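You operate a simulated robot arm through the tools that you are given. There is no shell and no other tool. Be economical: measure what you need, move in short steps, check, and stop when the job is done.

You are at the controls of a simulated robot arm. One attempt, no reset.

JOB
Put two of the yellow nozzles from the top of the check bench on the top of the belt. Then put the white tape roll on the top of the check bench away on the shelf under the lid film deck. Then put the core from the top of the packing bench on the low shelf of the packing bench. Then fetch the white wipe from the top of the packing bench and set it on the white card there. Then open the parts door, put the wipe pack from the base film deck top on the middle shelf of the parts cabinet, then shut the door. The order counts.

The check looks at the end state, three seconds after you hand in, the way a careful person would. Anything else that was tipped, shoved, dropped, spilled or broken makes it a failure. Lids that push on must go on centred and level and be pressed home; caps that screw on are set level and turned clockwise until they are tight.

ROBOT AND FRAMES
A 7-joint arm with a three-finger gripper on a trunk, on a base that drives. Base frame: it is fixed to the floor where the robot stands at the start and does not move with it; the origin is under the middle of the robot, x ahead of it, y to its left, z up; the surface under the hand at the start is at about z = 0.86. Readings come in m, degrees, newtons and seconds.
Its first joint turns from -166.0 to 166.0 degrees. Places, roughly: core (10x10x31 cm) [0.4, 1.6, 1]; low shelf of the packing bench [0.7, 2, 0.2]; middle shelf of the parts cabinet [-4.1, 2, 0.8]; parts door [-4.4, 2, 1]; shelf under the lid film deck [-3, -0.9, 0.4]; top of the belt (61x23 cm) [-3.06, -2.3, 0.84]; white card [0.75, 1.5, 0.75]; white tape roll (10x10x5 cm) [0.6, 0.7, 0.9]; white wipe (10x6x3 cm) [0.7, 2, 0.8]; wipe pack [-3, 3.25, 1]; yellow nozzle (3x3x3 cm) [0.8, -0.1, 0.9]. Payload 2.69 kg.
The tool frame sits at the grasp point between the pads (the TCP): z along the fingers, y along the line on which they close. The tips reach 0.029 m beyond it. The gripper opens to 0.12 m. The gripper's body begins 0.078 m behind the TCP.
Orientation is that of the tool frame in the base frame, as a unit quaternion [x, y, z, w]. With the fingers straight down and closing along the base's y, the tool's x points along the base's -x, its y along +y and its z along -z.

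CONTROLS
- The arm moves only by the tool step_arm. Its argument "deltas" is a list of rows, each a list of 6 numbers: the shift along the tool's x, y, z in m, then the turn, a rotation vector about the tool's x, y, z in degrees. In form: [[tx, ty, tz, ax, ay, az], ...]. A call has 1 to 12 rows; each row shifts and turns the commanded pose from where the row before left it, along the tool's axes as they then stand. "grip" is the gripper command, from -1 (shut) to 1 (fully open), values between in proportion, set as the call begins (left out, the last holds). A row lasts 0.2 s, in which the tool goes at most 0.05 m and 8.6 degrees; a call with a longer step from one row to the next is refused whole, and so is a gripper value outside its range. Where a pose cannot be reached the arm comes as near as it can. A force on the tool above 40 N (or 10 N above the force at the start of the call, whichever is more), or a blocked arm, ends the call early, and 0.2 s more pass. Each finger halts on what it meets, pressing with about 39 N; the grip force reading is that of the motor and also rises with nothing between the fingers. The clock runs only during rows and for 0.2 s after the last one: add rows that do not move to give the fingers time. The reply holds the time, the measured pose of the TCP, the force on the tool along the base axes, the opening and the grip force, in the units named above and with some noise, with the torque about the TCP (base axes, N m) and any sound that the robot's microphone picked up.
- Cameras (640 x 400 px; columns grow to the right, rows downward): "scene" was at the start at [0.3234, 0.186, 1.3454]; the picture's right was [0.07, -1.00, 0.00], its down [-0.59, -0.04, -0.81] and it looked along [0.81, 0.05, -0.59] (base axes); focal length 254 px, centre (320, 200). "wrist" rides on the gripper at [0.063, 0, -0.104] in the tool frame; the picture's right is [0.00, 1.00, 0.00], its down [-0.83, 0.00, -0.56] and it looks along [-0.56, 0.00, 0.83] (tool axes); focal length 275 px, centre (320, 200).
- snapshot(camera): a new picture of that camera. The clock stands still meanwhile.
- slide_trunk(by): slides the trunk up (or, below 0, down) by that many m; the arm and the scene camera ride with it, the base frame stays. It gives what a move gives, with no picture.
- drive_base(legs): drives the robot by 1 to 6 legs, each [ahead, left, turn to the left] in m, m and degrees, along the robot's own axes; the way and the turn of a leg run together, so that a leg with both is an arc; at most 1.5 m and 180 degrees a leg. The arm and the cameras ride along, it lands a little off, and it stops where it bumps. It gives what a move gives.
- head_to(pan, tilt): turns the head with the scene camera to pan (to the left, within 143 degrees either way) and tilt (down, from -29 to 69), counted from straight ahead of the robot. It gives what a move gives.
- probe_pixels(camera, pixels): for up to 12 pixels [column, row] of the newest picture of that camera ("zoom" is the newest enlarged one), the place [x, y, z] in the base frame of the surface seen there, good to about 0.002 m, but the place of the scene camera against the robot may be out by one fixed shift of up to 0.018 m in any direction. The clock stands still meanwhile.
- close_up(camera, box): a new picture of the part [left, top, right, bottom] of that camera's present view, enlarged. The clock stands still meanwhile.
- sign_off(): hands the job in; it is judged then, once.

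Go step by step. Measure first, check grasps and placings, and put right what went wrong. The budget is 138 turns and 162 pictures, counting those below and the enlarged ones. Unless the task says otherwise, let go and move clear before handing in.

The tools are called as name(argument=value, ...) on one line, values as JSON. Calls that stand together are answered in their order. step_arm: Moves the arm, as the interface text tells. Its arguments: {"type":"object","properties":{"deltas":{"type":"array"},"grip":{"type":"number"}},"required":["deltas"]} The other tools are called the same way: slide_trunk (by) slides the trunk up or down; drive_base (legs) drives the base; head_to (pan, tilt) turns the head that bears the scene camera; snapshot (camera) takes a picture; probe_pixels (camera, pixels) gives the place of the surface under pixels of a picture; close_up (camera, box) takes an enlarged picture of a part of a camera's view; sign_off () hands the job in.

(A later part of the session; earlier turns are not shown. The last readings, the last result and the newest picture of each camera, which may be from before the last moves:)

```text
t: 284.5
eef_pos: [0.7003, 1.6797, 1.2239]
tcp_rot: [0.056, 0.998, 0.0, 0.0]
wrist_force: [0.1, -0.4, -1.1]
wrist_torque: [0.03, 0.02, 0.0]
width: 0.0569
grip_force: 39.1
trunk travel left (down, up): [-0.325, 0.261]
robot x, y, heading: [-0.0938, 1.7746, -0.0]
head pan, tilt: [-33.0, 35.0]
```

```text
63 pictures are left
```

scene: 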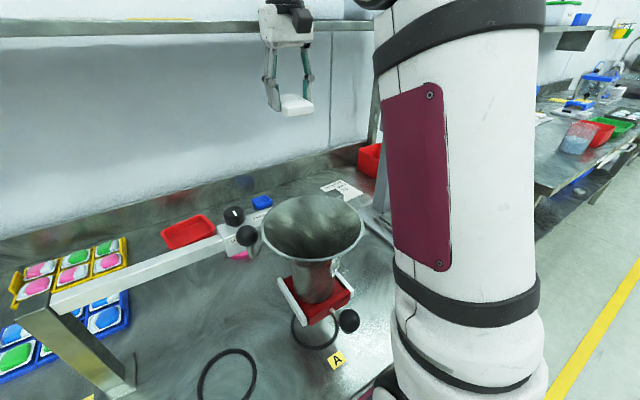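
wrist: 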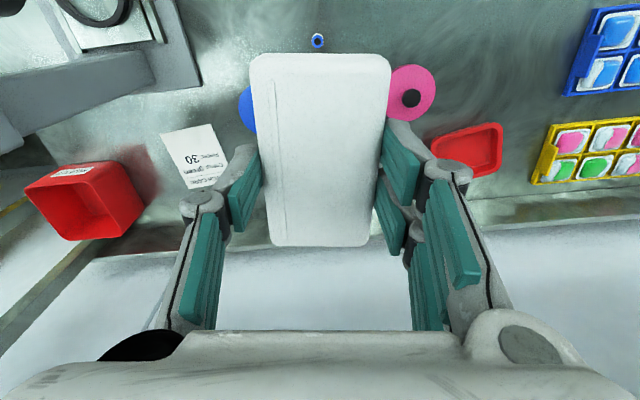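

The card shows at (195,155), and a small vial at (318,40) is below the path. I'm probing the card corners with the wrist camera.

probe_pixels(camera="wrist", pixels=[[163, 137], [210, 127], [226, 158], [188, 186], [195, 155], [317, 40], [245, 115], [180, 60], [150, 70], [130, 230]])

close_up(camera="wrist", box=[120, 90, 280, 210])

```text
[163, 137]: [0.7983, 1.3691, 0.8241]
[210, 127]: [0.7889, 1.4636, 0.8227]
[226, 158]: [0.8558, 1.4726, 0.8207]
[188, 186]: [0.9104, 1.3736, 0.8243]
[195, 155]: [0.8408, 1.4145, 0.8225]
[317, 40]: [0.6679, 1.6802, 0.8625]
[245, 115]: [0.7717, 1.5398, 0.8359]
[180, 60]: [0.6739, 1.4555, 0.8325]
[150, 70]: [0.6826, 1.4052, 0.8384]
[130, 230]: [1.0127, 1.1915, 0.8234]
```

```text
3.33 times, centred on (200, 150) of wrist
```

zoom: 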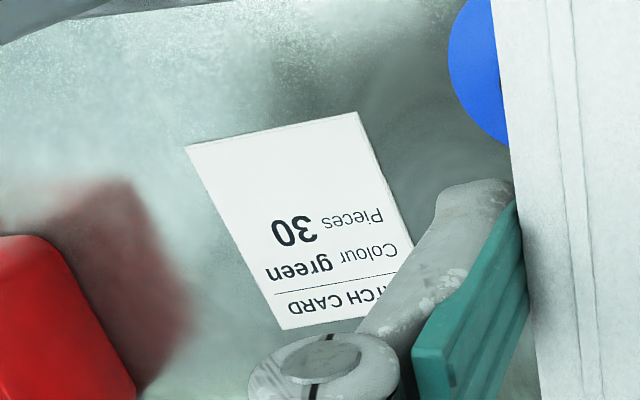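

The card spans about (0.79–0.91, 1.37–1.47). To keep the forearm clear of the press lever I'll stand at y ≈ 1.84 and tilt the tool 15° for reach.

drive_base(legs=[[0, 0.07, 0]])

step_arm(deltas=[[0, 0, 0, 0, -7.5, 0], [0, 0, 0, 0, -7.5, 0], [0.0019, -0.0265, 0.0356, 0, 0, 0], [0.0019, -0.0265, 0.0356, 0, 0, 0], [0.0019, -0.0265, 0.0356, 0, 0, 0], [0.0019, -0.0265, 0.0356, 0, 0, 0], [0.0019, -0.0265, 0.0356, 0, 0, 0], [0.0019, -0.0265, 0.0356, 0, 0, 0], [0, 0, 0, 0, 0, 0]])

snapshot(camera="wrist")

snapshot(camera="scene")

```text
t: 285.5
eef_pos: [0.6995, 1.7525, 1.2247]
tcp_rot: [0.057, 0.998, -0.001, 0.0]
wrist_force: [-0.2, 0.0, -0.2]
wrist_torque: [0.03, -0.02, -0.04]
width: 0.0566
grip_force: 38.8
trunk travel left (down, up): [-0.325, 0.261]
robot x, y, heading: [-0.0947, 1.8478, 0.1]
head pan, tilt: [-33.0, 35.0]
```

```text
t: 287.5
eef_pos: [0.7262, 1.5889, 1.0134]
tcp_rot: [0.057, 0.99, -0.008, 0.131]
wrist_force: [0.9, 1.2, -0.2]
wrist_torque: [0.0, 0.0, -0.01]
width: 0.0569
grip_force: 39.2
trunk travel left (down, up): [-0.325, 0.261]
robot x, y, heading: [-0.0968, 1.8486, 0.3]
head pan, tilt: [-33.0, 35.0]
```

```text
61 pictures are left
```

wrist: 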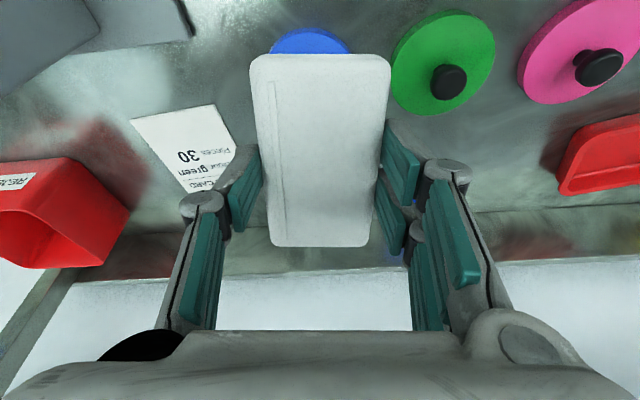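

```text
60 pictures are left
```

scene: 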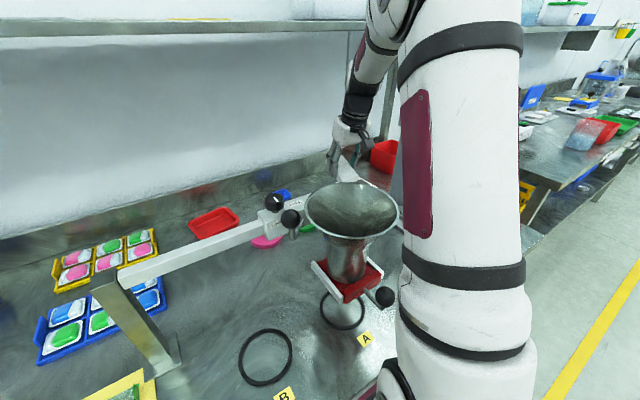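

The path is clear so far. I'm moving over the card at z = 0.95.

step_arm(deltas=[[-0.0232, -0.0289, 0.0187, 0, 0, 0], [-0.0232, -0.0289, 0.0187, 0, 0, 0], [-0.0232, -0.0289, 0.0187, 0, 0, 0], [-0.0232, -0.0289, 0.0187, 0, 0, 0], [-0.0232, -0.0289, 0.0187, 0, 0, 0], [0, 0, 0, 0, 0, 0]])

snapshot(camera="wrist")

snapshot(camera="scene")

```text
t: 288.9
eef_pos: [0.8433, 1.4295, 0.9607]
tcp_rot: [0.056, 0.99, -0.007, 0.133]
wrist_force: [0.2, 0.3, -1.0]
wrist_torque: [0.01, -0.01, 0.03]
width: 0.0569
grip_force: 39.4
trunk travel left (down, up): [-0.325, 0.261]
robot x, y, heading: [-0.0908, 1.8475, 0.2]
head pan, tilt: [-33.0, 35.0]
```

```text
59 pictures are left
```

wrist: 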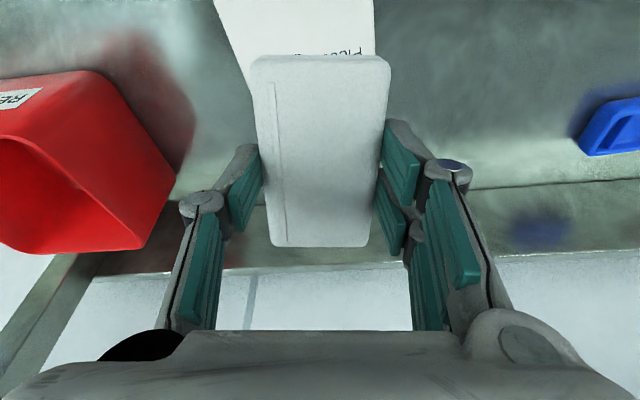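

```text
58 pictures are left
```

scene: 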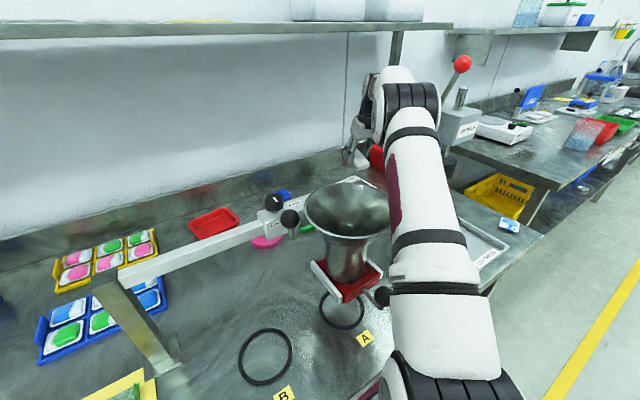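

It reached over the card. I'm checking the card edges relative to the tool and the elbow's clearance from the lever.

probe_pixels(camera="wrist", pixels=[[228, 25], [371, 25], [222, 5], [371, 5], [248, 70], [382, 150], [382, 60], [255, 70], [260, 240], [370, 240], [320, 100]])

probe_pixels(camera="scene", pixels=[[436, 100], [438, 120], [430, 135], [462, 63], [455, 85], [448, 105], [446, 150], [440, 150], [445, 180], [390, 175]])

close_up(camera="scene", box=[330, 40, 490, 200])

```text
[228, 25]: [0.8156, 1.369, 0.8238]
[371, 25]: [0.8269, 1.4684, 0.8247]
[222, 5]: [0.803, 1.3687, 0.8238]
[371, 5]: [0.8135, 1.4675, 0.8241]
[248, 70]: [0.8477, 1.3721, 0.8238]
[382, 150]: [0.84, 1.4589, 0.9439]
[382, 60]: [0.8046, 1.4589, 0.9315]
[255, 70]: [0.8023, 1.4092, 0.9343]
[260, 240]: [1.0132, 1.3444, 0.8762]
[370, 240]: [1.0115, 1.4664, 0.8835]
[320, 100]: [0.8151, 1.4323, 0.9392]
```

```text
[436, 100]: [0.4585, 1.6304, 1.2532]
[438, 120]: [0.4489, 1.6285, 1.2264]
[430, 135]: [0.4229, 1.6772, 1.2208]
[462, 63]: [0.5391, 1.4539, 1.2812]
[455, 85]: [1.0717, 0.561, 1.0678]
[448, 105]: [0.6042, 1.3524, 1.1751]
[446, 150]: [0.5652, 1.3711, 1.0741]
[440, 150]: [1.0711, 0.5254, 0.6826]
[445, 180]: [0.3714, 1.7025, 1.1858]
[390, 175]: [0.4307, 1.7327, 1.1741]
```

```text
2.50 times, centred on (410, 120) of scene
```

zoom: 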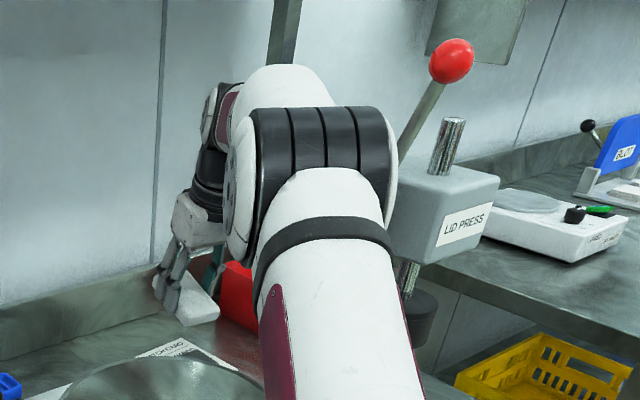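

The forearm clears the lever by a wide margin, but the upper arm is only about 4 cm above the hopper rim. I'll alternate small trunk rises with arm descents to keep the elbow high.

step_arm(deltas=[[0.0078, 0, 0.029, 0, 0, 0], [0, 0, 0, 0, 0, 0]])

slide_trunk(by=0.04)

step_arm(deltas=[[0.0129, 0, 0.0483, 0, 0, 0], [0, 0, 0, 0, 0, 0]])

slide_trunk(by=0.04)

step_arm(deltas=[[0.0129, 0, 0.0483, 0, 0, 0], [0, 0, 0, 0, 0, 0]])

snapshot(camera="scene")

```text
t: 289.5
eef_pos: [0.8436, 1.43, 0.9317]
tcp_rot: [0.057, 0.989, -0.009, 0.134]
wrist_force: [-0.2, 0.8, -0.3]
wrist_torque: [-0.02, -0.02, 0.02]
width: 0.0568
grip_force: 39.3
trunk travel left (down, up): [-0.325, 0.261]
robot x, y, heading: [-0.0945, 1.8488, 0.2]
head pan, tilt: [-33.0, 35.0]
```

```text
t: 290.3
eef_pos: [0.8458, 1.4294, 0.9621]
tcp_rot: [0.057, 0.99, -0.007, 0.13]
wrist_force: [0.2, 0.5, 0.4]
wrist_torque: [0.0, -0.07, -0.01]
width: 0.0568
grip_force: 38.5
trunk travel left (down, up): [-0.365, 0.221]
robot x, y, heading: [-0.0922, 1.8504, -0.2]
head pan, tilt: [-33.0, 35.0]
```

```text
t: 290.9
eef_pos: [0.8449, 1.4293, 0.913]
tcp_rot: [0.057, 0.99, -0.008, 0.131]
wrist_force: [0.1, -0.5, 0.6]
wrist_torque: [0.0, -0.01, -0.02]
width: 0.0569
grip_force: 38.4
trunk travel left (down, up): [-0.365, 0.221]
robot x, y, heading: [-0.0964, 1.8451, 0.0]
head pan, tilt: [-33.0, 35.0]
```

```text
t: 291.8
eef_pos: [0.846, 1.4296, 0.9531]
tcp_rot: [0.057, 0.99, -0.006, 0.13]
wrist_force: [-0.2, -0.1, 0.0]
wrist_torque: [-0.02, 0.02, 0.02]
width: 0.0567
grip_force: 38.8
trunk travel left (down, up): [-0.405, 0.181]
robot x, y, heading: [-0.0974, 1.8488, -0.2]
head pan, tilt: [-33.0, 35.0]
```

```text
t: 292.4
eef_pos: [0.8454, 1.4294, 0.9052]
tcp_rot: [0.056, 0.99, -0.008, 0.131]
wrist_force: [0.1, 0.2, 0.0]
wrist_torque: [-0.02, 0.0, 0.0]
width: 0.0566
grip_force: 38.6
trunk travel left (down, up): [-0.405, 0.181]
robot x, y, heading: [-0.0938, 1.85, 0.2]
head pan, tilt: [-33.0, 35.0]
```

```text
56 pictures are left
```

scene: 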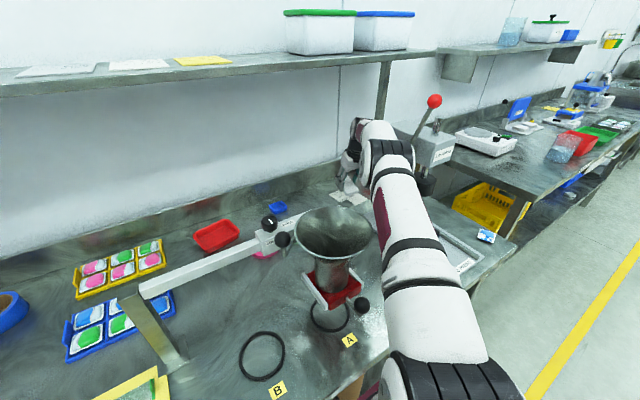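

The TCP is at 0.905. I'm checking elbow clearance to the press and hopper from this view.

probe_pixels(camera="scene", pixels=[[410, 155], [405, 175], [372, 170], [375, 195], [380, 225], [425, 150], [433, 101], [370, 230], [395, 160], [347, 190]])

close_up(camera="scene", box=[310, 80, 470, 240])

```text
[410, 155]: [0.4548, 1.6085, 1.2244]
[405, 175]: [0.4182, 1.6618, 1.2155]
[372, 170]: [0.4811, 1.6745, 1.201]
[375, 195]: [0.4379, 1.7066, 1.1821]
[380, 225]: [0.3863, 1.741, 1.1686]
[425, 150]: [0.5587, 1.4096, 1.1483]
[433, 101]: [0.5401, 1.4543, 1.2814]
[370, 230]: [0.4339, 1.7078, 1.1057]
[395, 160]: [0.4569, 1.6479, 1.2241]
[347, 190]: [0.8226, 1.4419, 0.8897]
```

```text
2.50 times, centred on (390, 160) of scene
```

zoom: 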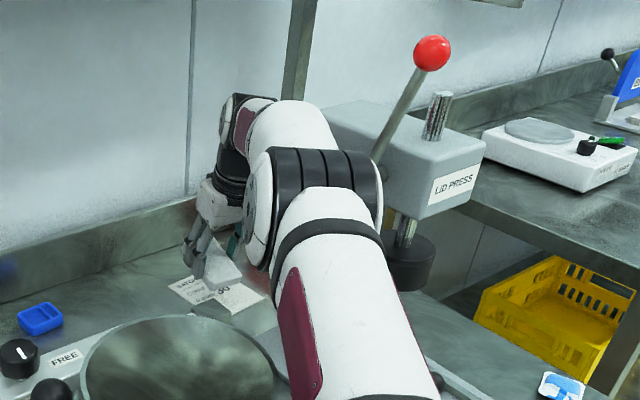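

The arm still has about 5 cm over the hopper rim. I'm continuing the trunk-up, arm-down pattern to just above contact.

slide_trunk(by=0.04)

step_arm(deltas=[[0.0129, 0, 0.0483, 0, 0, 0], [0, 0, 0, 0, 0, 0]])

slide_trunk(by=0.03)

step_arm(deltas=[[0.0123, 0, 0.0459, 0, 0, 0], [0, 0, 0, 0, 0, 0]])

snapshot(camera="scene")

close_up(camera="scene", box=[310, 100, 470, 260])

snapshot(camera="wrist")

```text
t: 293.2
eef_pos: [0.8282, 1.4305, 0.9443]
tcp_rot: [0.056, 0.99, -0.008, 0.13]
wrist_force: [-0.3, -0.5, -1.2]
wrist_torque: [-0.06, 0.02, 0.01]
width: 0.0567
grip_force: 38.8
trunk travel left (down, up): [-0.445, 0.141]
robot x, y, heading: [-0.0943, 1.8467, 0.2]
head pan, tilt: [-33.0, 35.0]
```

```text
t: 293.8
eef_pos: [0.8287, 1.4283, 0.8934]
tcp_rot: [0.056, 0.99, -0.008, 0.132]
wrist_force: [1.0, -0.5, -0.6]
wrist_torque: [0.04, -0.01, 0.02]
width: 0.0566
grip_force: 38.9
trunk travel left (down, up): [-0.445, 0.141]
robot x, y, heading: [-0.0968, 1.8491, -0.1]
head pan, tilt: [-33.0, 35.0]
```

```text
t: 294.5
eef_pos: [0.8051, 1.4324, 0.9252]
tcp_rot: [0.055, 0.99, -0.007, 0.131]
wrist_force: [0.7, 0.6, 0.0]
wrist_torque: [-0.02, 0.0, 0.02]
width: 0.0569
grip_force: 38.5
trunk travel left (down, up): [-0.475, 0.111]
robot x, y, heading: [-0.0962, 1.8473, 0.2]
head pan, tilt: [-33.0, 35.0]
```

```text
t: 295.1
eef_pos: [0.8024, 1.4333, 0.8752]
tcp_rot: [0.055, 0.99, -0.008, 0.13]
wrist_force: [0.5, -0.8, 0.4]
wrist_torque: [0.0, -0.03, 0.03]
width: 0.0568
grip_force: 39.6
out of reach, approached as far as the arm can: row 1
trunk travel left (down, up): [-0.475, 0.111]
robot x, y, heading: [-0.0984, 1.8457, 0.1]
head pan, tilt: [-33.0, 35.0]
```

```text
54 pictures are left
```

scene: 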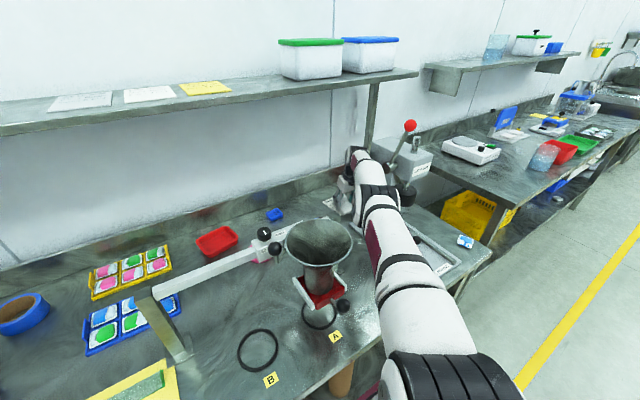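

```text
2.50 times, centred on (390, 180) of scene
```

zoom: 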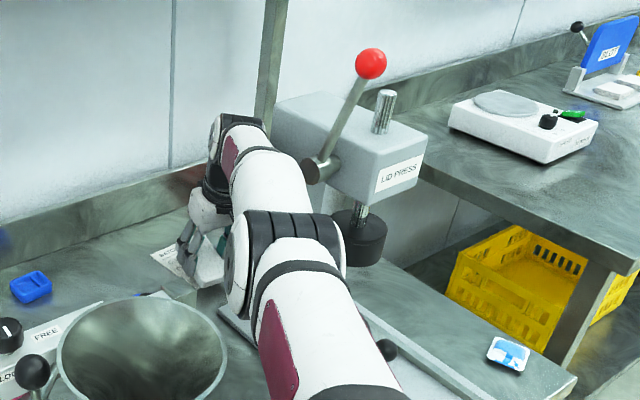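

```text
52 pictures are left
```

wrist: 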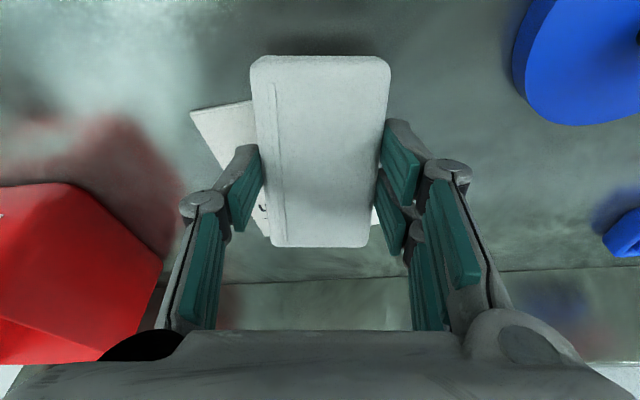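

Raising the trunk that far cost reach: the tool drew back to x = 0.80. A better stance is y ≈ 1.74, nearer the card yet still clear of lever and hopper. I'll rise, swing left, and drive right by the same amount.

step_arm(deltas=[[-0.009, 0, -0.0338, 0, 0, 0], [-0.009, 0, -0.0338, 0, 0, 0], [0.0145, 0.034, -0.004, 0, 0, 0], [0.0145, 0.034, -0.004, 0, 0, 0], [0, 0.034, 0, 0, 0, 0], [0, 0, 0, 0, 0, 0]])

drive_base(legs=[[0, -0.105, 0]])

snapshot(camera="scene")

snapshot(camera="wrist")

```text
t: 296.5
eef_pos: [0.7844, 1.537, 0.9467]
tcp_rot: [0.057, 0.99, -0.008, 0.131]
wrist_force: [0.0, -0.3, -0.8]
wrist_torque: [0.02, 0.02, 0.0]
width: 0.0568
grip_force: 39.1
trunk travel left (down, up): [-0.475, 0.111]
robot x, y, heading: [-0.0947, 1.8474, 0.2]
head pan, tilt: [-33.0, 35.0]
```

```text
t: 297.7
eef_pos: [0.7895, 1.4444, 0.949]
tcp_rot: [0.05, 0.99, -0.006, 0.132]
wrist_force: [0.0, 0.1, -0.6]
wrist_torque: [0.01, 0.02, -0.01]
width: 0.0565
grip_force: 39.0
trunk travel left (down, up): [-0.475, 0.111]
robot x, y, heading: [-0.0943, 1.7428, 0.3]
head pan, tilt: [-33.0, 35.0]
```

```text
51 pictures are left
```

scene: 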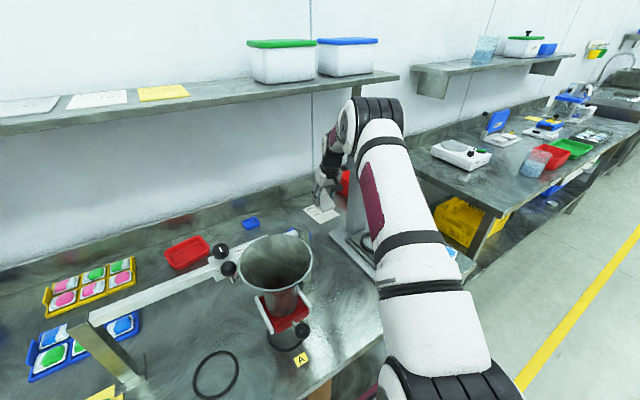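

```text
50 pictures are left
```

wrist: 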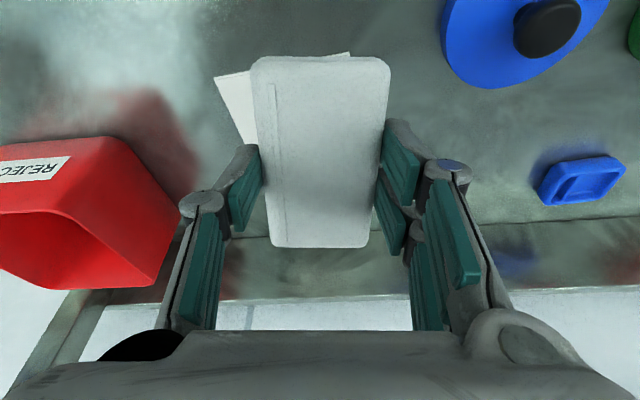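

I can't see the lever behind the elbow here, so I'm probing the elbow's right edge and zooming in.

probe_pixels(camera="scene", pixels=[[402, 112], [404, 130], [395, 100], [380, 110], [410, 165], [345, 130], [345, 150], [360, 200], [312, 255], [372, 220], [365, 125], [352, 110]])

close_up(camera="scene", box=[290, 70, 450, 170])

```text
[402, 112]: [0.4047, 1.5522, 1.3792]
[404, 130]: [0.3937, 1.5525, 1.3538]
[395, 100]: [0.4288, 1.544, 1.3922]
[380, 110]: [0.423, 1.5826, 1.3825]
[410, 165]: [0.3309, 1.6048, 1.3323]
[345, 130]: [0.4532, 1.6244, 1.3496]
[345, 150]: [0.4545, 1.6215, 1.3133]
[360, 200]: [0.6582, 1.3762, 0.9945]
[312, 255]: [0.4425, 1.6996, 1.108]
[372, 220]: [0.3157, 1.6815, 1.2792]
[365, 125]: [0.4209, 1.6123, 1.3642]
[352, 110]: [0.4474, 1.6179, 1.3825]
```

```text
4.00 times, centred on (370, 120) of scene
```

zoom: 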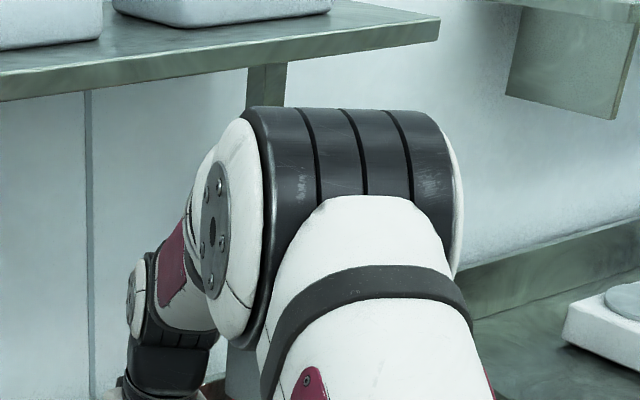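

The elbow's right face is about 8 cm left of the lever ball, so there is no contact. I'm lowering the trunk in steps to regain reach and extending over the card.

slide_trunk(by=-0.05)

step_arm(deltas=[[-0.0116, 0, -0.0435, 0, 0, 0], [0, 0, 0, 0, 0, 0]])

slide_trunk(by=-0.05)

step_arm(deltas=[[-0.0261, -0.005, 0.007, 0, 0, 0], [-0.0261, -0.005, 0.007, 0, 0, 0], [0, 0, 0, 0, 0, 0]])

snapshot(camera="wrist")

snapshot(camera="scene")

```text
t: 298.6
eef_pos: [0.7913, 1.4462, 0.8947]
tcp_rot: [0.048, 0.99, -0.004, 0.132]
wrist_force: [-0.8, -0.1, -0.2]
wrist_torque: [0.01, -0.01, 0.02]
width: 0.0567
grip_force: 39.1
trunk travel left (down, up): [-0.425, 0.161]
robot x, y, heading: [-0.0934, 1.7442, 0.4]
head pan, tilt: [-33.0, 35.0]
```

```text
t: 299.2
eef_pos: [0.7895, 1.4465, 0.9412]
tcp_rot: [0.05, 0.99, -0.004, 0.131]
wrist_force: [0.7, 0.6, -0.1]
wrist_torque: [0.02, -0.02, 0.0]
width: 0.0568
grip_force: 38.8
trunk travel left (down, up): [-0.425, 0.161]
robot x, y, heading: [-0.0937, 1.7438, 0.3]
head pan, tilt: [-33.0, 35.0]
```

```text
t: 300.1
eef_pos: [0.7908, 1.4465, 0.8918]
tcp_rot: [0.048, 0.99, -0.004, 0.13]
wrist_force: [0.9, 0.2, 0.2]
wrist_torque: [0.0, -0.01, 0.01]
width: 0.0567
grip_force: 38.8
trunk travel left (down, up): [-0.375, 0.211]
robot x, y, heading: [-0.0955, 1.7451, 0.2]
head pan, tilt: [-33.0, 35.0]
```

```text
t: 300.9
eef_pos: [0.8415, 1.4247, 0.8921]
tcp_rot: [0.052, 0.99, -0.006, 0.131]
wrist_force: [0.4, 0.3, -0.6]
wrist_torque: [-0.04, 0.01, 0.0]
width: 0.0566
grip_force: 38.9
trunk travel left (down, up): [-0.375, 0.211]
robot x, y, heading: [-0.0966, 1.7458, 0.4]
head pan, tilt: [-33.0, 35.0]
```

```text
48 pictures are left
```

wrist: 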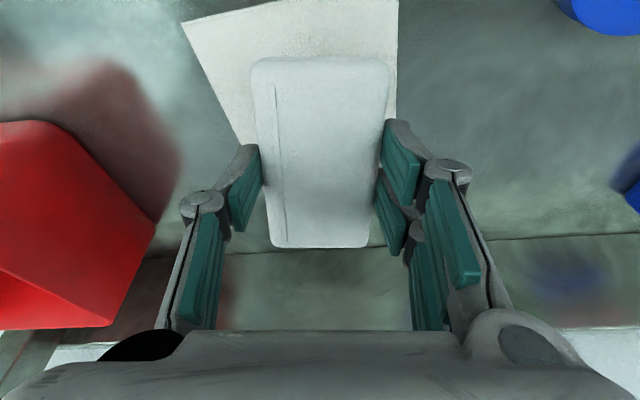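

```text
47 pictures are left
```

scene: 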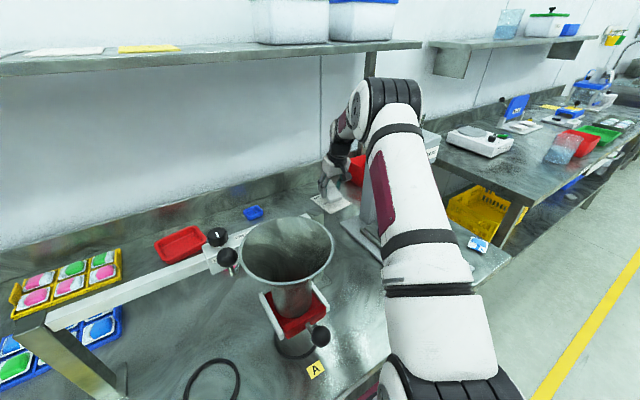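

The wipe is centred over the card at (0.8415, 1.4247). I'm lowering gently onto it.

step_arm(deltas=[[0.0039, 0, 0.0145, 0, 0, 0], [0.0021, 0, 0.0077, 0, 0, 0], [0, 0, 0, 0, 0, 0]])

step_arm(deltas=[[0.0013, 0, 0.0048, 0, 0, 0], [0.0013, 0, 0.0048, 0, 0, 0], [0, 0, 0, 0, 0, 0]])

snapshot(camera="wrist")

```text
t: 301.8
eef_pos: [0.8419, 1.4271, 0.8692]
tcp_rot: [0.05, 0.99, -0.005, 0.132]
wrist_force: [0.1, -0.1, -0.4]
wrist_torque: [-0.02, 0.0, 0.03]
width: 0.0568
grip_force: 39.4
trunk travel left (down, up): [-0.375, 0.211]
robot x, y, heading: [-0.0926, 1.7438, 0.2]
head pan, tilt: [-33.0, 35.0]
```

```text
t: 302.6
eef_pos: [0.8418, 1.4263, 0.8632]
tcp_rot: [0.051, 0.989, -0.006, 0.135]
wrist_force: [7.0, -2.2, 24.7]
wrist_torque: [0.01, 0.71, 0.06]
width: 0.0567
grip_force: 38.4
trunk travel left (down, up): [-0.375, 0.211]
robot x, y, heading: [-0.097, 1.7425, 0.2]
head pan, tilt: [-33.0, 35.0]
```

```text
46 pictures are left
```

wrist: 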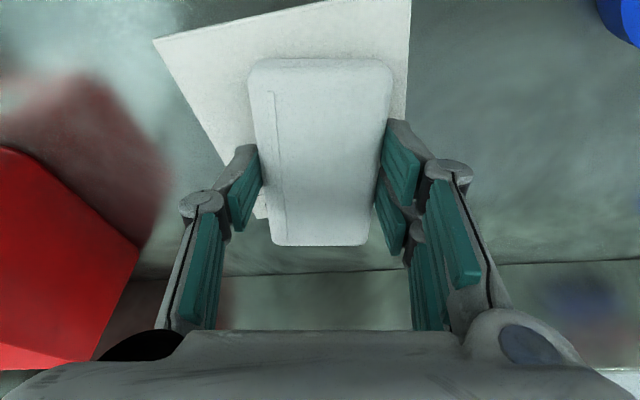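

The wipe's near edge is on the card. I'll try levelling the tool by 8° to bring the far edge down before releasing.

step_arm(deltas=[[0, 0, -0.002, 0, 4, 0], [0, 0, 0, 0, 4, 0], [0, 0, 0, 0, 0, 0]])

```text
t: 303.4
eef_pos: [0.8415, 1.4278, 0.8612]
tcp_rot: [0.05, 0.997, -0.001, 0.061]
wrist_force: [-0.4, 0.0, -0.1]
wrist_torque: [0.0, -0.02, -0.03]
width: 0.0565
grip_force: 39.1
trunk travel left (down, up): [-0.375, 0.211]
robot x, y, heading: [-0.0913, 1.7432, 0.2]
head pan, tilt: [-33.0, 35.0]
```

Tilt is now 7° with no reach problem. I'll level the rest and lower to contact.

step_arm(deltas=[[0, 0, 0, 0, 3.5, 0], [0, 0, 0, 0, 3.4, 0], [0, 0, 0.002, 0, 0, 0], [0, 0, 0, 0, 0, 0]])

snapshot(camera="wrist")

```text
t: 304.4
eef_pos: [0.8413, 1.4268, 0.8595]
tcp_rot: [0.049, 0.999, 0.001, 0.003]
wrist_force: [0.6, 1.5, 3.7]
wrist_torque: [-0.05, -0.18, 0.01]
width: 0.0566
grip_force: 38.8
trunk travel left (down, up): [-0.375, 0.211]
robot x, y, heading: [-0.0955, 1.7434, 0.3]
head pan, tilt: [-33.0, 35.0]
```

```text
45 pictures are left
```

wrist: 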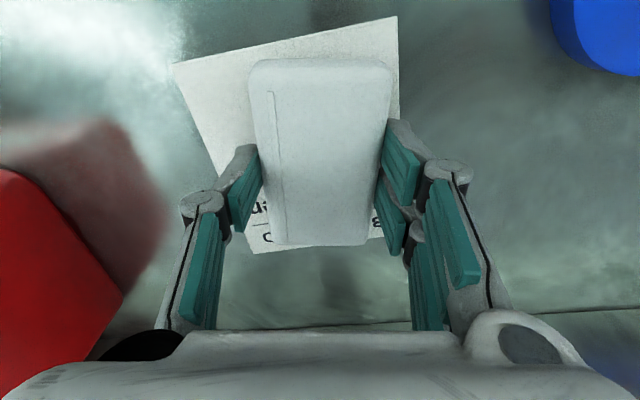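

The wipe is level on the card with light contact. I'm releasing and rising 6 cm.

step_arm(deltas=[[0, 0, 0, 0, 0, 0], [0, 0, 0, 0, 0, 0], [0, 0, 0, 0, 0, 0]], grip=0.3)

step_arm(deltas=[[0, 0, -0.02, 0, 0, 0], [0, 0, -0.03, 0, 0, 0], [0, 0, -0.02, 0, 0, 0], [0, 0, 0, 0, 0, 0]])

snapshot(camera="wrist")

```text
t: 305.1
eef_pos: [0.8398, 1.4271, 0.8591]
tcp_rot: [0.05, 0.999, 0.001, 0.003]
wrist_force: [-0.3, 0.2, -0.1]
wrist_torque: [0.04, -0.01, -0.02]
width: 0.0778
grip_force: 0.0
trunk travel left (down, up): [-0.375, 0.211]
robot x, y, heading: [-0.0923, 1.7458, -0.1]
head pan, tilt: [-33.0, 35.0]
```

```text
t: 306.1
eef_pos: [0.8408, 1.4275, 0.9285]
tcp_rot: [0.05, 0.999, 0.001, 0.002]
wrist_force: [0.4, 0.4, -0.4]
wrist_torque: [-0.04, -0.01, -0.04]
width: 0.0782
grip_force: 0.1
trunk travel left (down, up): [-0.375, 0.211]
robot x, y, heading: [-0.0966, 1.7456, 0.3]
head pan, tilt: [-33.0, 35.0]
```

```text
44 pictures are left
```

wrist: 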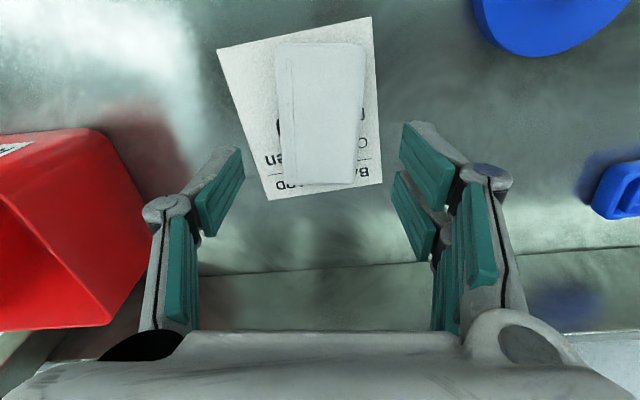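

The wipe lies entirely on the card. I'm retreating left and back, then up over the beam.

step_arm(deltas=[[0.0273, 0.0314, -0.016, 0, 0, 0], [0.0273, 0.0314, -0.016, 0, 0, 0], [0.0273, 0.0314, -0.016, 0, 0, 0], [0.0273, 0.0314, -0.016, 0, 0, 0], [0.0273, 0.0314, -0.016, 0, 0, 0], [0, 0, -0.045, 0, 0, 0], [0, 0, -0.045, 0, 0, 0], [0, 0, -0.045, 0, 0, 0], [0, 0, -0.045, 0, 0, 0], [0, 0, -0.04, 0, 0, 0], [0, 0, 0, 0, 0, 0]])

step_arm(deltas=[[0.03, 0.03, 0, 0, 0, 0], [0.03, 0.03, 0, 0, 0, 0], [0.03, 0.03, 0, 0, 0, 0], [0.03, 0.02, 0, 0, 0, 0], [0, 0, 0, 0, 0, 0]])

drive_base(legs=[[-0.7, 0, 0]])

head_to(pan=0, tilt=33)

snapshot(camera="scene")

```text
t: 308.6
eef_pos: [0.7199, 1.5969, 1.2297]
tcp_rot: [0.051, 0.999, 0.003, 0.002]
wrist_force: [0.0, 0.5, 0.5]
wrist_torque: [-0.02, 0.02, -0.01]
width: 0.078
grip_force: 0.1
trunk travel left (down, up): [-0.375, 0.211]
robot x, y, heading: [-0.096, 1.7429, 0.2]
head pan, tilt: [-33.0, 35.0]
```

```text
t: 309.8
eef_pos: [0.6104, 1.7171, 1.2295]
tcp_rot: [0.051, 0.999, 0.002, 0.002]
wrist_force: [0.9, -0.5, 0.3]
wrist_torque: [0.01, 0.01, 0.0]
width: 0.0781
grip_force: 0.1
trunk travel left (down, up): [-0.375, 0.211]
robot x, y, heading: [-0.0985, 1.7475, -0.0]
head pan, tilt: [-33.0, 35.0]
```

```text
t: 313.6
eef_pos: [-0.0911, 1.7169, 1.2295]
tcp_rot: [0.048, 0.999, 0.001, 0.002]
wrist_force: [0.1, 0.8, -0.2]
wrist_torque: [0.02, 0.01, 0.02]
width: 0.0782
grip_force: 0.0
trunk travel left (down, up): [-0.375, 0.211]
robot x, y, heading: [-0.7984, 1.7378, 0.8]
head pan, tilt: [-33.0, 35.0]
```

```text
t: 314.6
eef_pos: [-0.0917, 1.717, 1.2286]
tcp_rot: [0.047, 0.999, 0.001, 0.003]
wrist_force: [0.0, 0.0, -0.9]
wrist_torque: [0.01, -0.01, 0.03]
width: 0.0778
grip_force: 0.0
trunk travel left (down, up): [-0.375, 0.211]
robot x, y, heading: [-0.7973, 1.738, 0.5]
head pan, tilt: [0.0, 33.0]
```

```text
43 pictures are left
```

scene: 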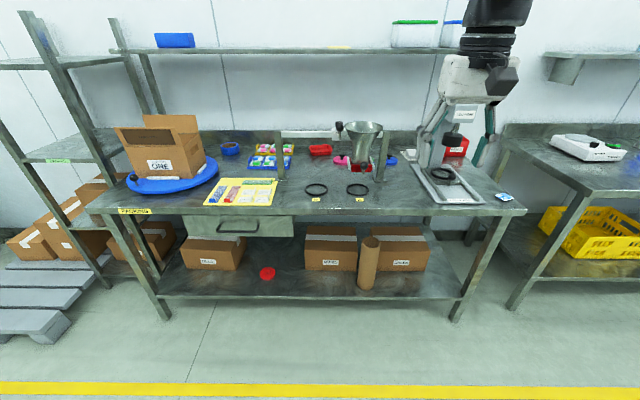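

All four earlier jobs look right. Next is the wipe pack and the parts cabinet; I'm turning and driving to face the base film deck.

drive_base(legs=[[-0.3, 0, 0], [0, 0, 179.5], [0.45, -1.4, 0]])

snapshot(camera="scene")

head_to(pan=-60, tilt=20)

snapshot(camera="scene")

```text
t: 330.7
eef_pos: [-2.2129, 3.1779, 1.2303]
tcp_rot: [0.998, -0.062, -0.002, 0.002]
wrist_force: [-0.5, -0.1, 0.1]
wrist_torque: [-0.04, 0.01, 0.02]
width: 0.0777
grip_force: 0.0
trunk travel left (down, up): [-0.375, 0.211]
robot x, y, heading: [-1.5103, 3.1385, 178.4]
head pan, tilt: [0.0, 33.0]
```

```text
42 pictures are left
```

scene: 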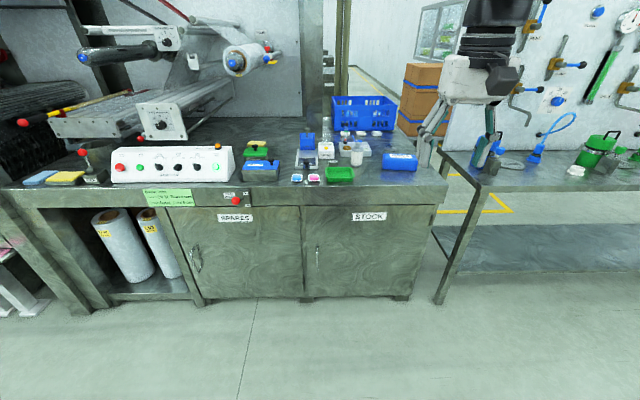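

```text
t: 332.0
eef_pos: [-2.213, 3.1784, 1.2289]
tcp_rot: [0.998, -0.062, -0.002, 0.001]
wrist_force: [0.3, 0.3, -0.7]
wrist_torque: [-0.01, -0.01, 0.02]
width: 0.078
grip_force: 0.0
trunk travel left (down, up): [-0.375, 0.211]
robot x, y, heading: [-1.5108, 3.1339, 178.9]
head pan, tilt: [-60.0, 20.0]
```

```text
41 pictures are left
```

scene: 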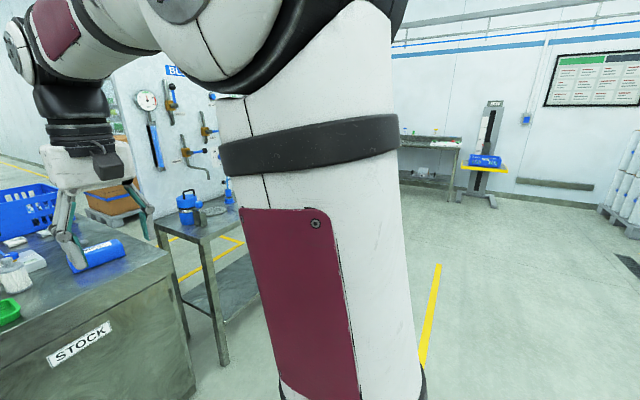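

The deck top carries a blue pack at (400,160) and several other items. I'm zooming in and probing the way around to the cabinet side.

head_to(pan=-10, tilt=22)

close_up(camera="scene", box=[150, 80, 470, 280])

probe_pixels(camera="zoom", pixels=[[430, 215], [445, 225], [410, 205], [470, 240], [600, 210], [620, 260], [570, 270], [590, 100], [640, 60], [560, 40], [500, 360], [370, 150]])

head_to(pan=-100, tilt=20)

snapshot(camera="scene")

probe_pixels(camera="scene", pixels=[[100, 250], [200, 250], [150, 200], [50, 300], [200, 180], [300, 180], [400, 180]])

```text
t: 333.2
eef_pos: [-2.2125, 3.1788, 1.2305]
tcp_rot: [0.998, -0.061, -0.003, 0.001]
wrist_force: [0.0, 0.2, 0.9]
wrist_torque: [0.04, 0.02, 0.0]
width: 0.0781
grip_force: 0.0
trunk travel left (down, up): [-0.375, 0.211]
robot x, y, heading: [-1.5072, 3.1362, 178.6]
head pan, tilt: [-10.0, 22.0]
```

```text
2.00 times, centred on (310, 180) of scene
```

zoom: 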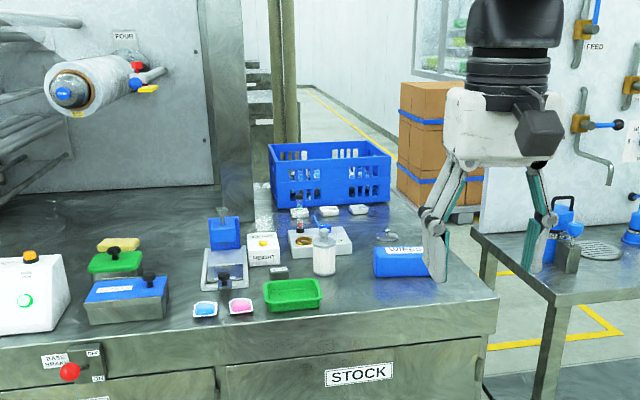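

```text
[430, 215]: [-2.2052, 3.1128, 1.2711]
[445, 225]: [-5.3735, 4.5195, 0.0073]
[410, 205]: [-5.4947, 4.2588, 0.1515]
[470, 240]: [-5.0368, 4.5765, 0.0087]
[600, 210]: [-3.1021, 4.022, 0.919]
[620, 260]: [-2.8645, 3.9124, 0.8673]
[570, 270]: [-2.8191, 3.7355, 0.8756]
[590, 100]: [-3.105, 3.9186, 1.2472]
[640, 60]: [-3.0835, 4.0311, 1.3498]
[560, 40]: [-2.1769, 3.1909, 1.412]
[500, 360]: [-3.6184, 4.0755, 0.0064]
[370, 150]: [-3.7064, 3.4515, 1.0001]
```

```text
t: 334.8
eef_pos: [-2.2134, 3.1774, 1.2282]
tcp_rot: [0.998, -0.062, -0.004, 0.002]
wrist_force: [-0.9, 0.8, -0.8]
wrist_torque: [0.03, 0.01, -0.01]
width: 0.0782
grip_force: 0.0
trunk travel left (down, up): [-0.375, 0.211]
robot x, y, heading: [-1.5085, 3.1347, 179.0]
head pan, tilt: [-100.0, 20.0]
```

```text
39 pictures are left
```

scene: 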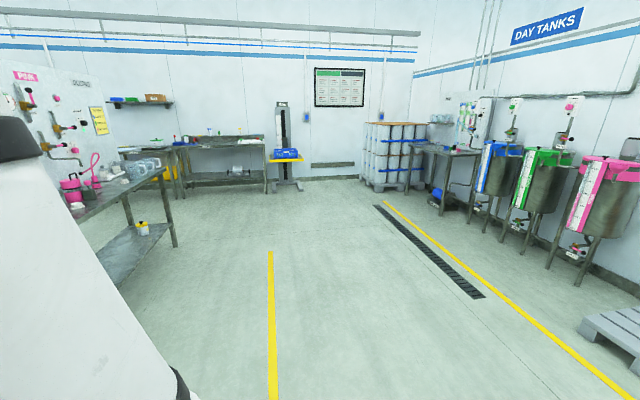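

```text
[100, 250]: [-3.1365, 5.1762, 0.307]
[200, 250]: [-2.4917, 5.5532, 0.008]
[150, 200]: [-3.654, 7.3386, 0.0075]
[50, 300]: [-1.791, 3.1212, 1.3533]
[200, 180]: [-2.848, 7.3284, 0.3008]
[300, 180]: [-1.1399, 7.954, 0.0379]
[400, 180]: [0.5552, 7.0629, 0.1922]
```

The pack labelled WIPES is on the deck's right end. The parts door faces away, so I must go round the tool bench's far end at y ≈ 6.5; I'm strafing there and looking through.

drive_base(legs=[[0, -1.5, 0], [0, -1.5, 0], [0, -0.45, 0]])

head_to(pan=12, tilt=20)

snapshot(camera="scene")

probe_pixels(camera="scene", pixels=[[100, 300], [200, 280], [320, 280], [450, 280], [550, 300], [200, 200], [320, 200], [450, 200], [60, 220], [600, 220]])

```text
t: 351.6
eef_pos: [-2.1533, 6.6219, 1.2294]
tcp_rot: [0.998, -0.064, -0.002, 0.002]
wrist_force: [-0.4, 0.8, 0.2]
wrist_torque: [0.01, -0.02, 0.0]
width: 0.078
grip_force: 0.0
trunk travel left (down, up): [-0.375, 0.211]
robot x, y, heading: [-1.4478, 6.5757, 178.6]
head pan, tilt: [-100.0, 20.0]
```

```text
t: 353.5
eef_pos: [-2.1528, 6.6223, 1.2299]
tcp_rot: [0.998, -0.064, -0.003, 0.001]
wrist_force: [0.4, -0.2, -0.8]
wrist_torque: [0.0, 0.02, 0.01]
width: 0.0779
grip_force: 0.1
trunk travel left (down, up): [-0.375, 0.211]
robot x, y, heading: [-1.4506, 6.575, 178.5]
head pan, tilt: [12.0, 20.0]
```

```text
38 pictures are left
```

scene: 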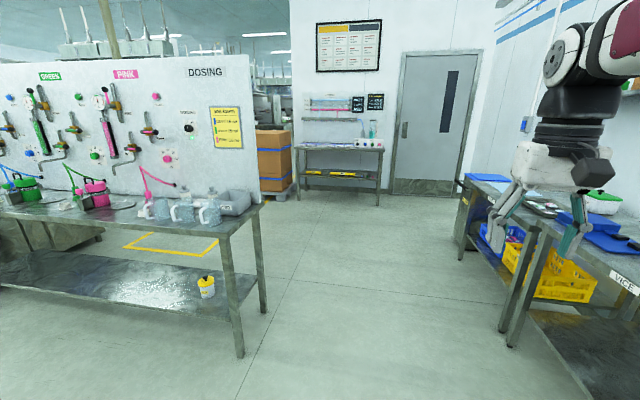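

```text
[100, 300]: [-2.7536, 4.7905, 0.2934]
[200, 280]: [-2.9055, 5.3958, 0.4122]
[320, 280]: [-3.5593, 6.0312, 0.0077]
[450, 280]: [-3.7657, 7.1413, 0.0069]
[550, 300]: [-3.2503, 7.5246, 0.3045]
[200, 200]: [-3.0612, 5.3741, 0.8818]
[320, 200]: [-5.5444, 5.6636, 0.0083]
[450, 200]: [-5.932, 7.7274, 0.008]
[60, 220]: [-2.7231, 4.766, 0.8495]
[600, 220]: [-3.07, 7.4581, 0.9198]
```

The corridor at y ≈ 6.45 is open. I'm driving through to x ≈ −4.5, turning to face −y, and looking.

drive_base(legs=[[1.5, 0.05, 0], [1.5, 0.05, 0], [0.1, 0, 90]])

head_to(pan=10, tilt=20)

snapshot(camera="scene")

probe_pixels(camera="scene", pixels=[[100, 250], [200, 250], [320, 250], [450, 250], [560, 250], [320, 180], [260, 180], [380, 180], [200, 180], [450, 180], [320, 150]])

```text
refused: leg 1 is longer than a leg can be; nothing moved
```

```text
t: 354.1
eef_pos: [-2.1524, 6.6213, 1.2299]
tcp_rot: [0.998, -0.064, -0.002, 0.002]
wrist_force: [0.4, 0.4, -0.3]
wrist_torque: [-0.01, -0.06, 0.0]
width: 0.0781
grip_force: 0.1
trunk travel left (down, up): [-0.375, 0.211]
robot x, y, heading: [-1.4471, 6.5803, 178.5]
head pan, tilt: [10.0, 20.0]
```

```text
37 pictures are left
```

scene: 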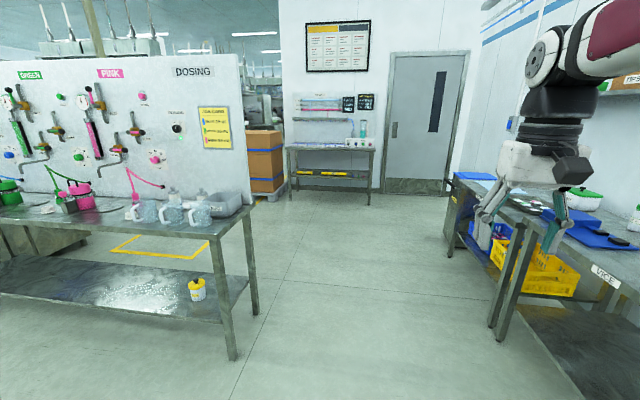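

```text
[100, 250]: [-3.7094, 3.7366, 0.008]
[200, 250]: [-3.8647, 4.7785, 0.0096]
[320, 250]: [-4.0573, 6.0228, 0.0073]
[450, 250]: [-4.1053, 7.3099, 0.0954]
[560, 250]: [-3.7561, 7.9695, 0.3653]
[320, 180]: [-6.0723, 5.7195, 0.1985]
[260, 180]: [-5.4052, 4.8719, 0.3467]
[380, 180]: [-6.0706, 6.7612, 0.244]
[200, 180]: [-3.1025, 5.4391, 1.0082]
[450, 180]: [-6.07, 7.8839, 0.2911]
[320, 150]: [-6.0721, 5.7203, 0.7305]
```

One leg was slightly over the limit; I'm retrying with shorter legs.

drive_base(legs=[[1.45, 0.05, 0], [1.45, 0.05, 0], [0.1, 0, 91]])

snapshot(camera="scene")

probe_pixels(camera="scene", pixels=[[100, 250], [200, 250], [320, 250], [450, 250], [560, 250], [320, 180], [260, 180], [380, 180], [200, 180], [450, 180], [320, 150], [400, 210]])

```text
t: 372.0
eef_pos: [-4.4654, 5.8251, 1.2281]
tcp_rot: [0.748, 0.663, 0.0, 0.002]
wrist_force: [0.1, 0.3, 0.0]
wrist_torque: [-0.01, -0.01, -0.02]
width: 0.0781
grip_force: 0.1
trunk travel left (down, up): [-0.375, 0.211]
robot x, y, heading: [-4.425, 6.5293, -90.9]
head pan, tilt: [10.0, 20.0]
```

```text
36 pictures are left
```

scene: 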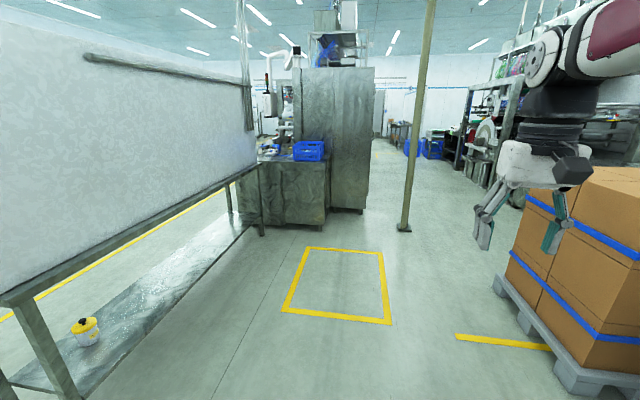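

```text
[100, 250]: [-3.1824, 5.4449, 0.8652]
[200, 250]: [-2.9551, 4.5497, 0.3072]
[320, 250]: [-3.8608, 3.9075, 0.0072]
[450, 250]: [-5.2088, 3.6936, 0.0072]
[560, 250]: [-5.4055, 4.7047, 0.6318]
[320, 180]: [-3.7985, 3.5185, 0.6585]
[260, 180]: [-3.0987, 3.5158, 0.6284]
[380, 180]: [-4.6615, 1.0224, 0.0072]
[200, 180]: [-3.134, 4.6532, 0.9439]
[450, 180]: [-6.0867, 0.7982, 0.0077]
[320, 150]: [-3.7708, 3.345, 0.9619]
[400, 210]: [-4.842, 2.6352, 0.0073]
```

A thin post stands near (−4.75, 3.2) and a carton pallet is to the right. I'm measuring both so I can thread between them.

probe_pixels(camera="scene", pixels=[[404, 226], [404, 180], [493, 275], [495, 290], [512, 245], [520, 200], [555, 375], [372, 140], [368, 205], [345, 205], [298, 100], [370, 80]])

close_up(camera="scene", box=[260, 60, 540, 300])

```text
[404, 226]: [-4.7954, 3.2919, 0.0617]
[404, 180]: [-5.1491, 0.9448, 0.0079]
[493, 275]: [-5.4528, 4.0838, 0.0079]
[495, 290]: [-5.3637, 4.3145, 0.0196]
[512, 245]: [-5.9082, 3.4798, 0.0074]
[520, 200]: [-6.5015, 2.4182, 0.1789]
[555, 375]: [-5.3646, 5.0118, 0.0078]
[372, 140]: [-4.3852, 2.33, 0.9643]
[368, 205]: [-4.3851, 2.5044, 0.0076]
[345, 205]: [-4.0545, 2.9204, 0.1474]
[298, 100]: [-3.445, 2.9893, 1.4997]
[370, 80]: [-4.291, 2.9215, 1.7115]
```

```text
1.67 times, centred on (400, 180) of scene
```

zoom: 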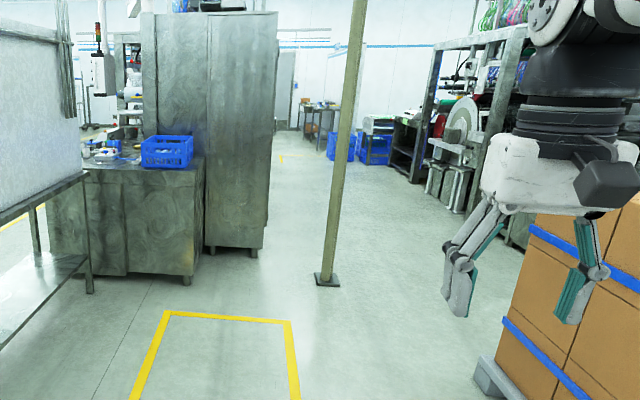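

The gap between the post (−4.80, 3.29) and the pallet corner (−5.36, 4.25) is 1.1 m. I'm driving a five-leg path through its middle to stand in front of the cabinet.

drive_base(legs=[[1.4, -0.09, 0], [1.1, -0.1, 0], [0.4, -0.64, 0], [0.74, -0.04, 0], [0.8, 0.0, 0], [0, 0, 91]])

head_to(pan=0, tilt=20)

snapshot(camera="scene")

```text
t: 384.9
eef_pos: [-4.7219, 3.3171, 1.2302]
tcp_rot: [0.747, 0.665, 0.005, 0.002]
wrist_force: [4.0, 8.8, 2.9]
wrist_torque: [-1.33, 0.75, -0.35]
width: 0.078
grip_force: 0.1
trunk travel left (down, up): [-0.375, 0.211]
robot x, y, heading: [-4.6861, 4.0156, -90.5]
head pan, tilt: [10.0, 20.0]
stopped in leg 3: the force on the tool passed its limit at 59 N (the readings are from after the stop); the commanded pose is now the measured one
```

```text
t: 385.7
eef_pos: [-4.7221, 3.3176, 1.23]
tcp_rot: [0.747, 0.665, 0.004, 0.002]
wrist_force: [6.7, 13.1, 4.4]
wrist_torque: [-1.92, 1.09, -0.43]
width: 0.0779
grip_force: 0.1
trunk travel left (down, up): [-0.375, 0.211]
robot x, y, heading: [-4.6891, 4.0174, -90.7]
head pan, tilt: [0.0, 20.0]
```

```text
34 pictures are left
```

scene: 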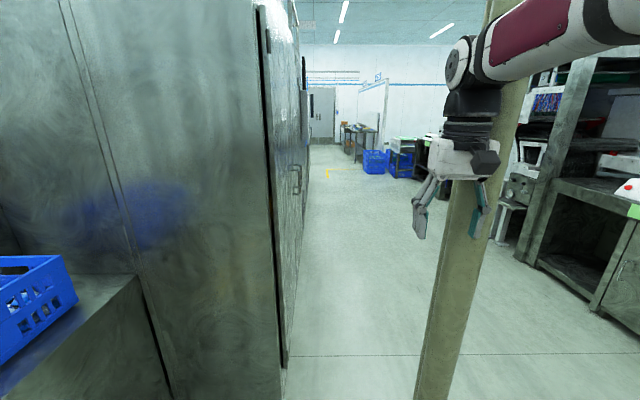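

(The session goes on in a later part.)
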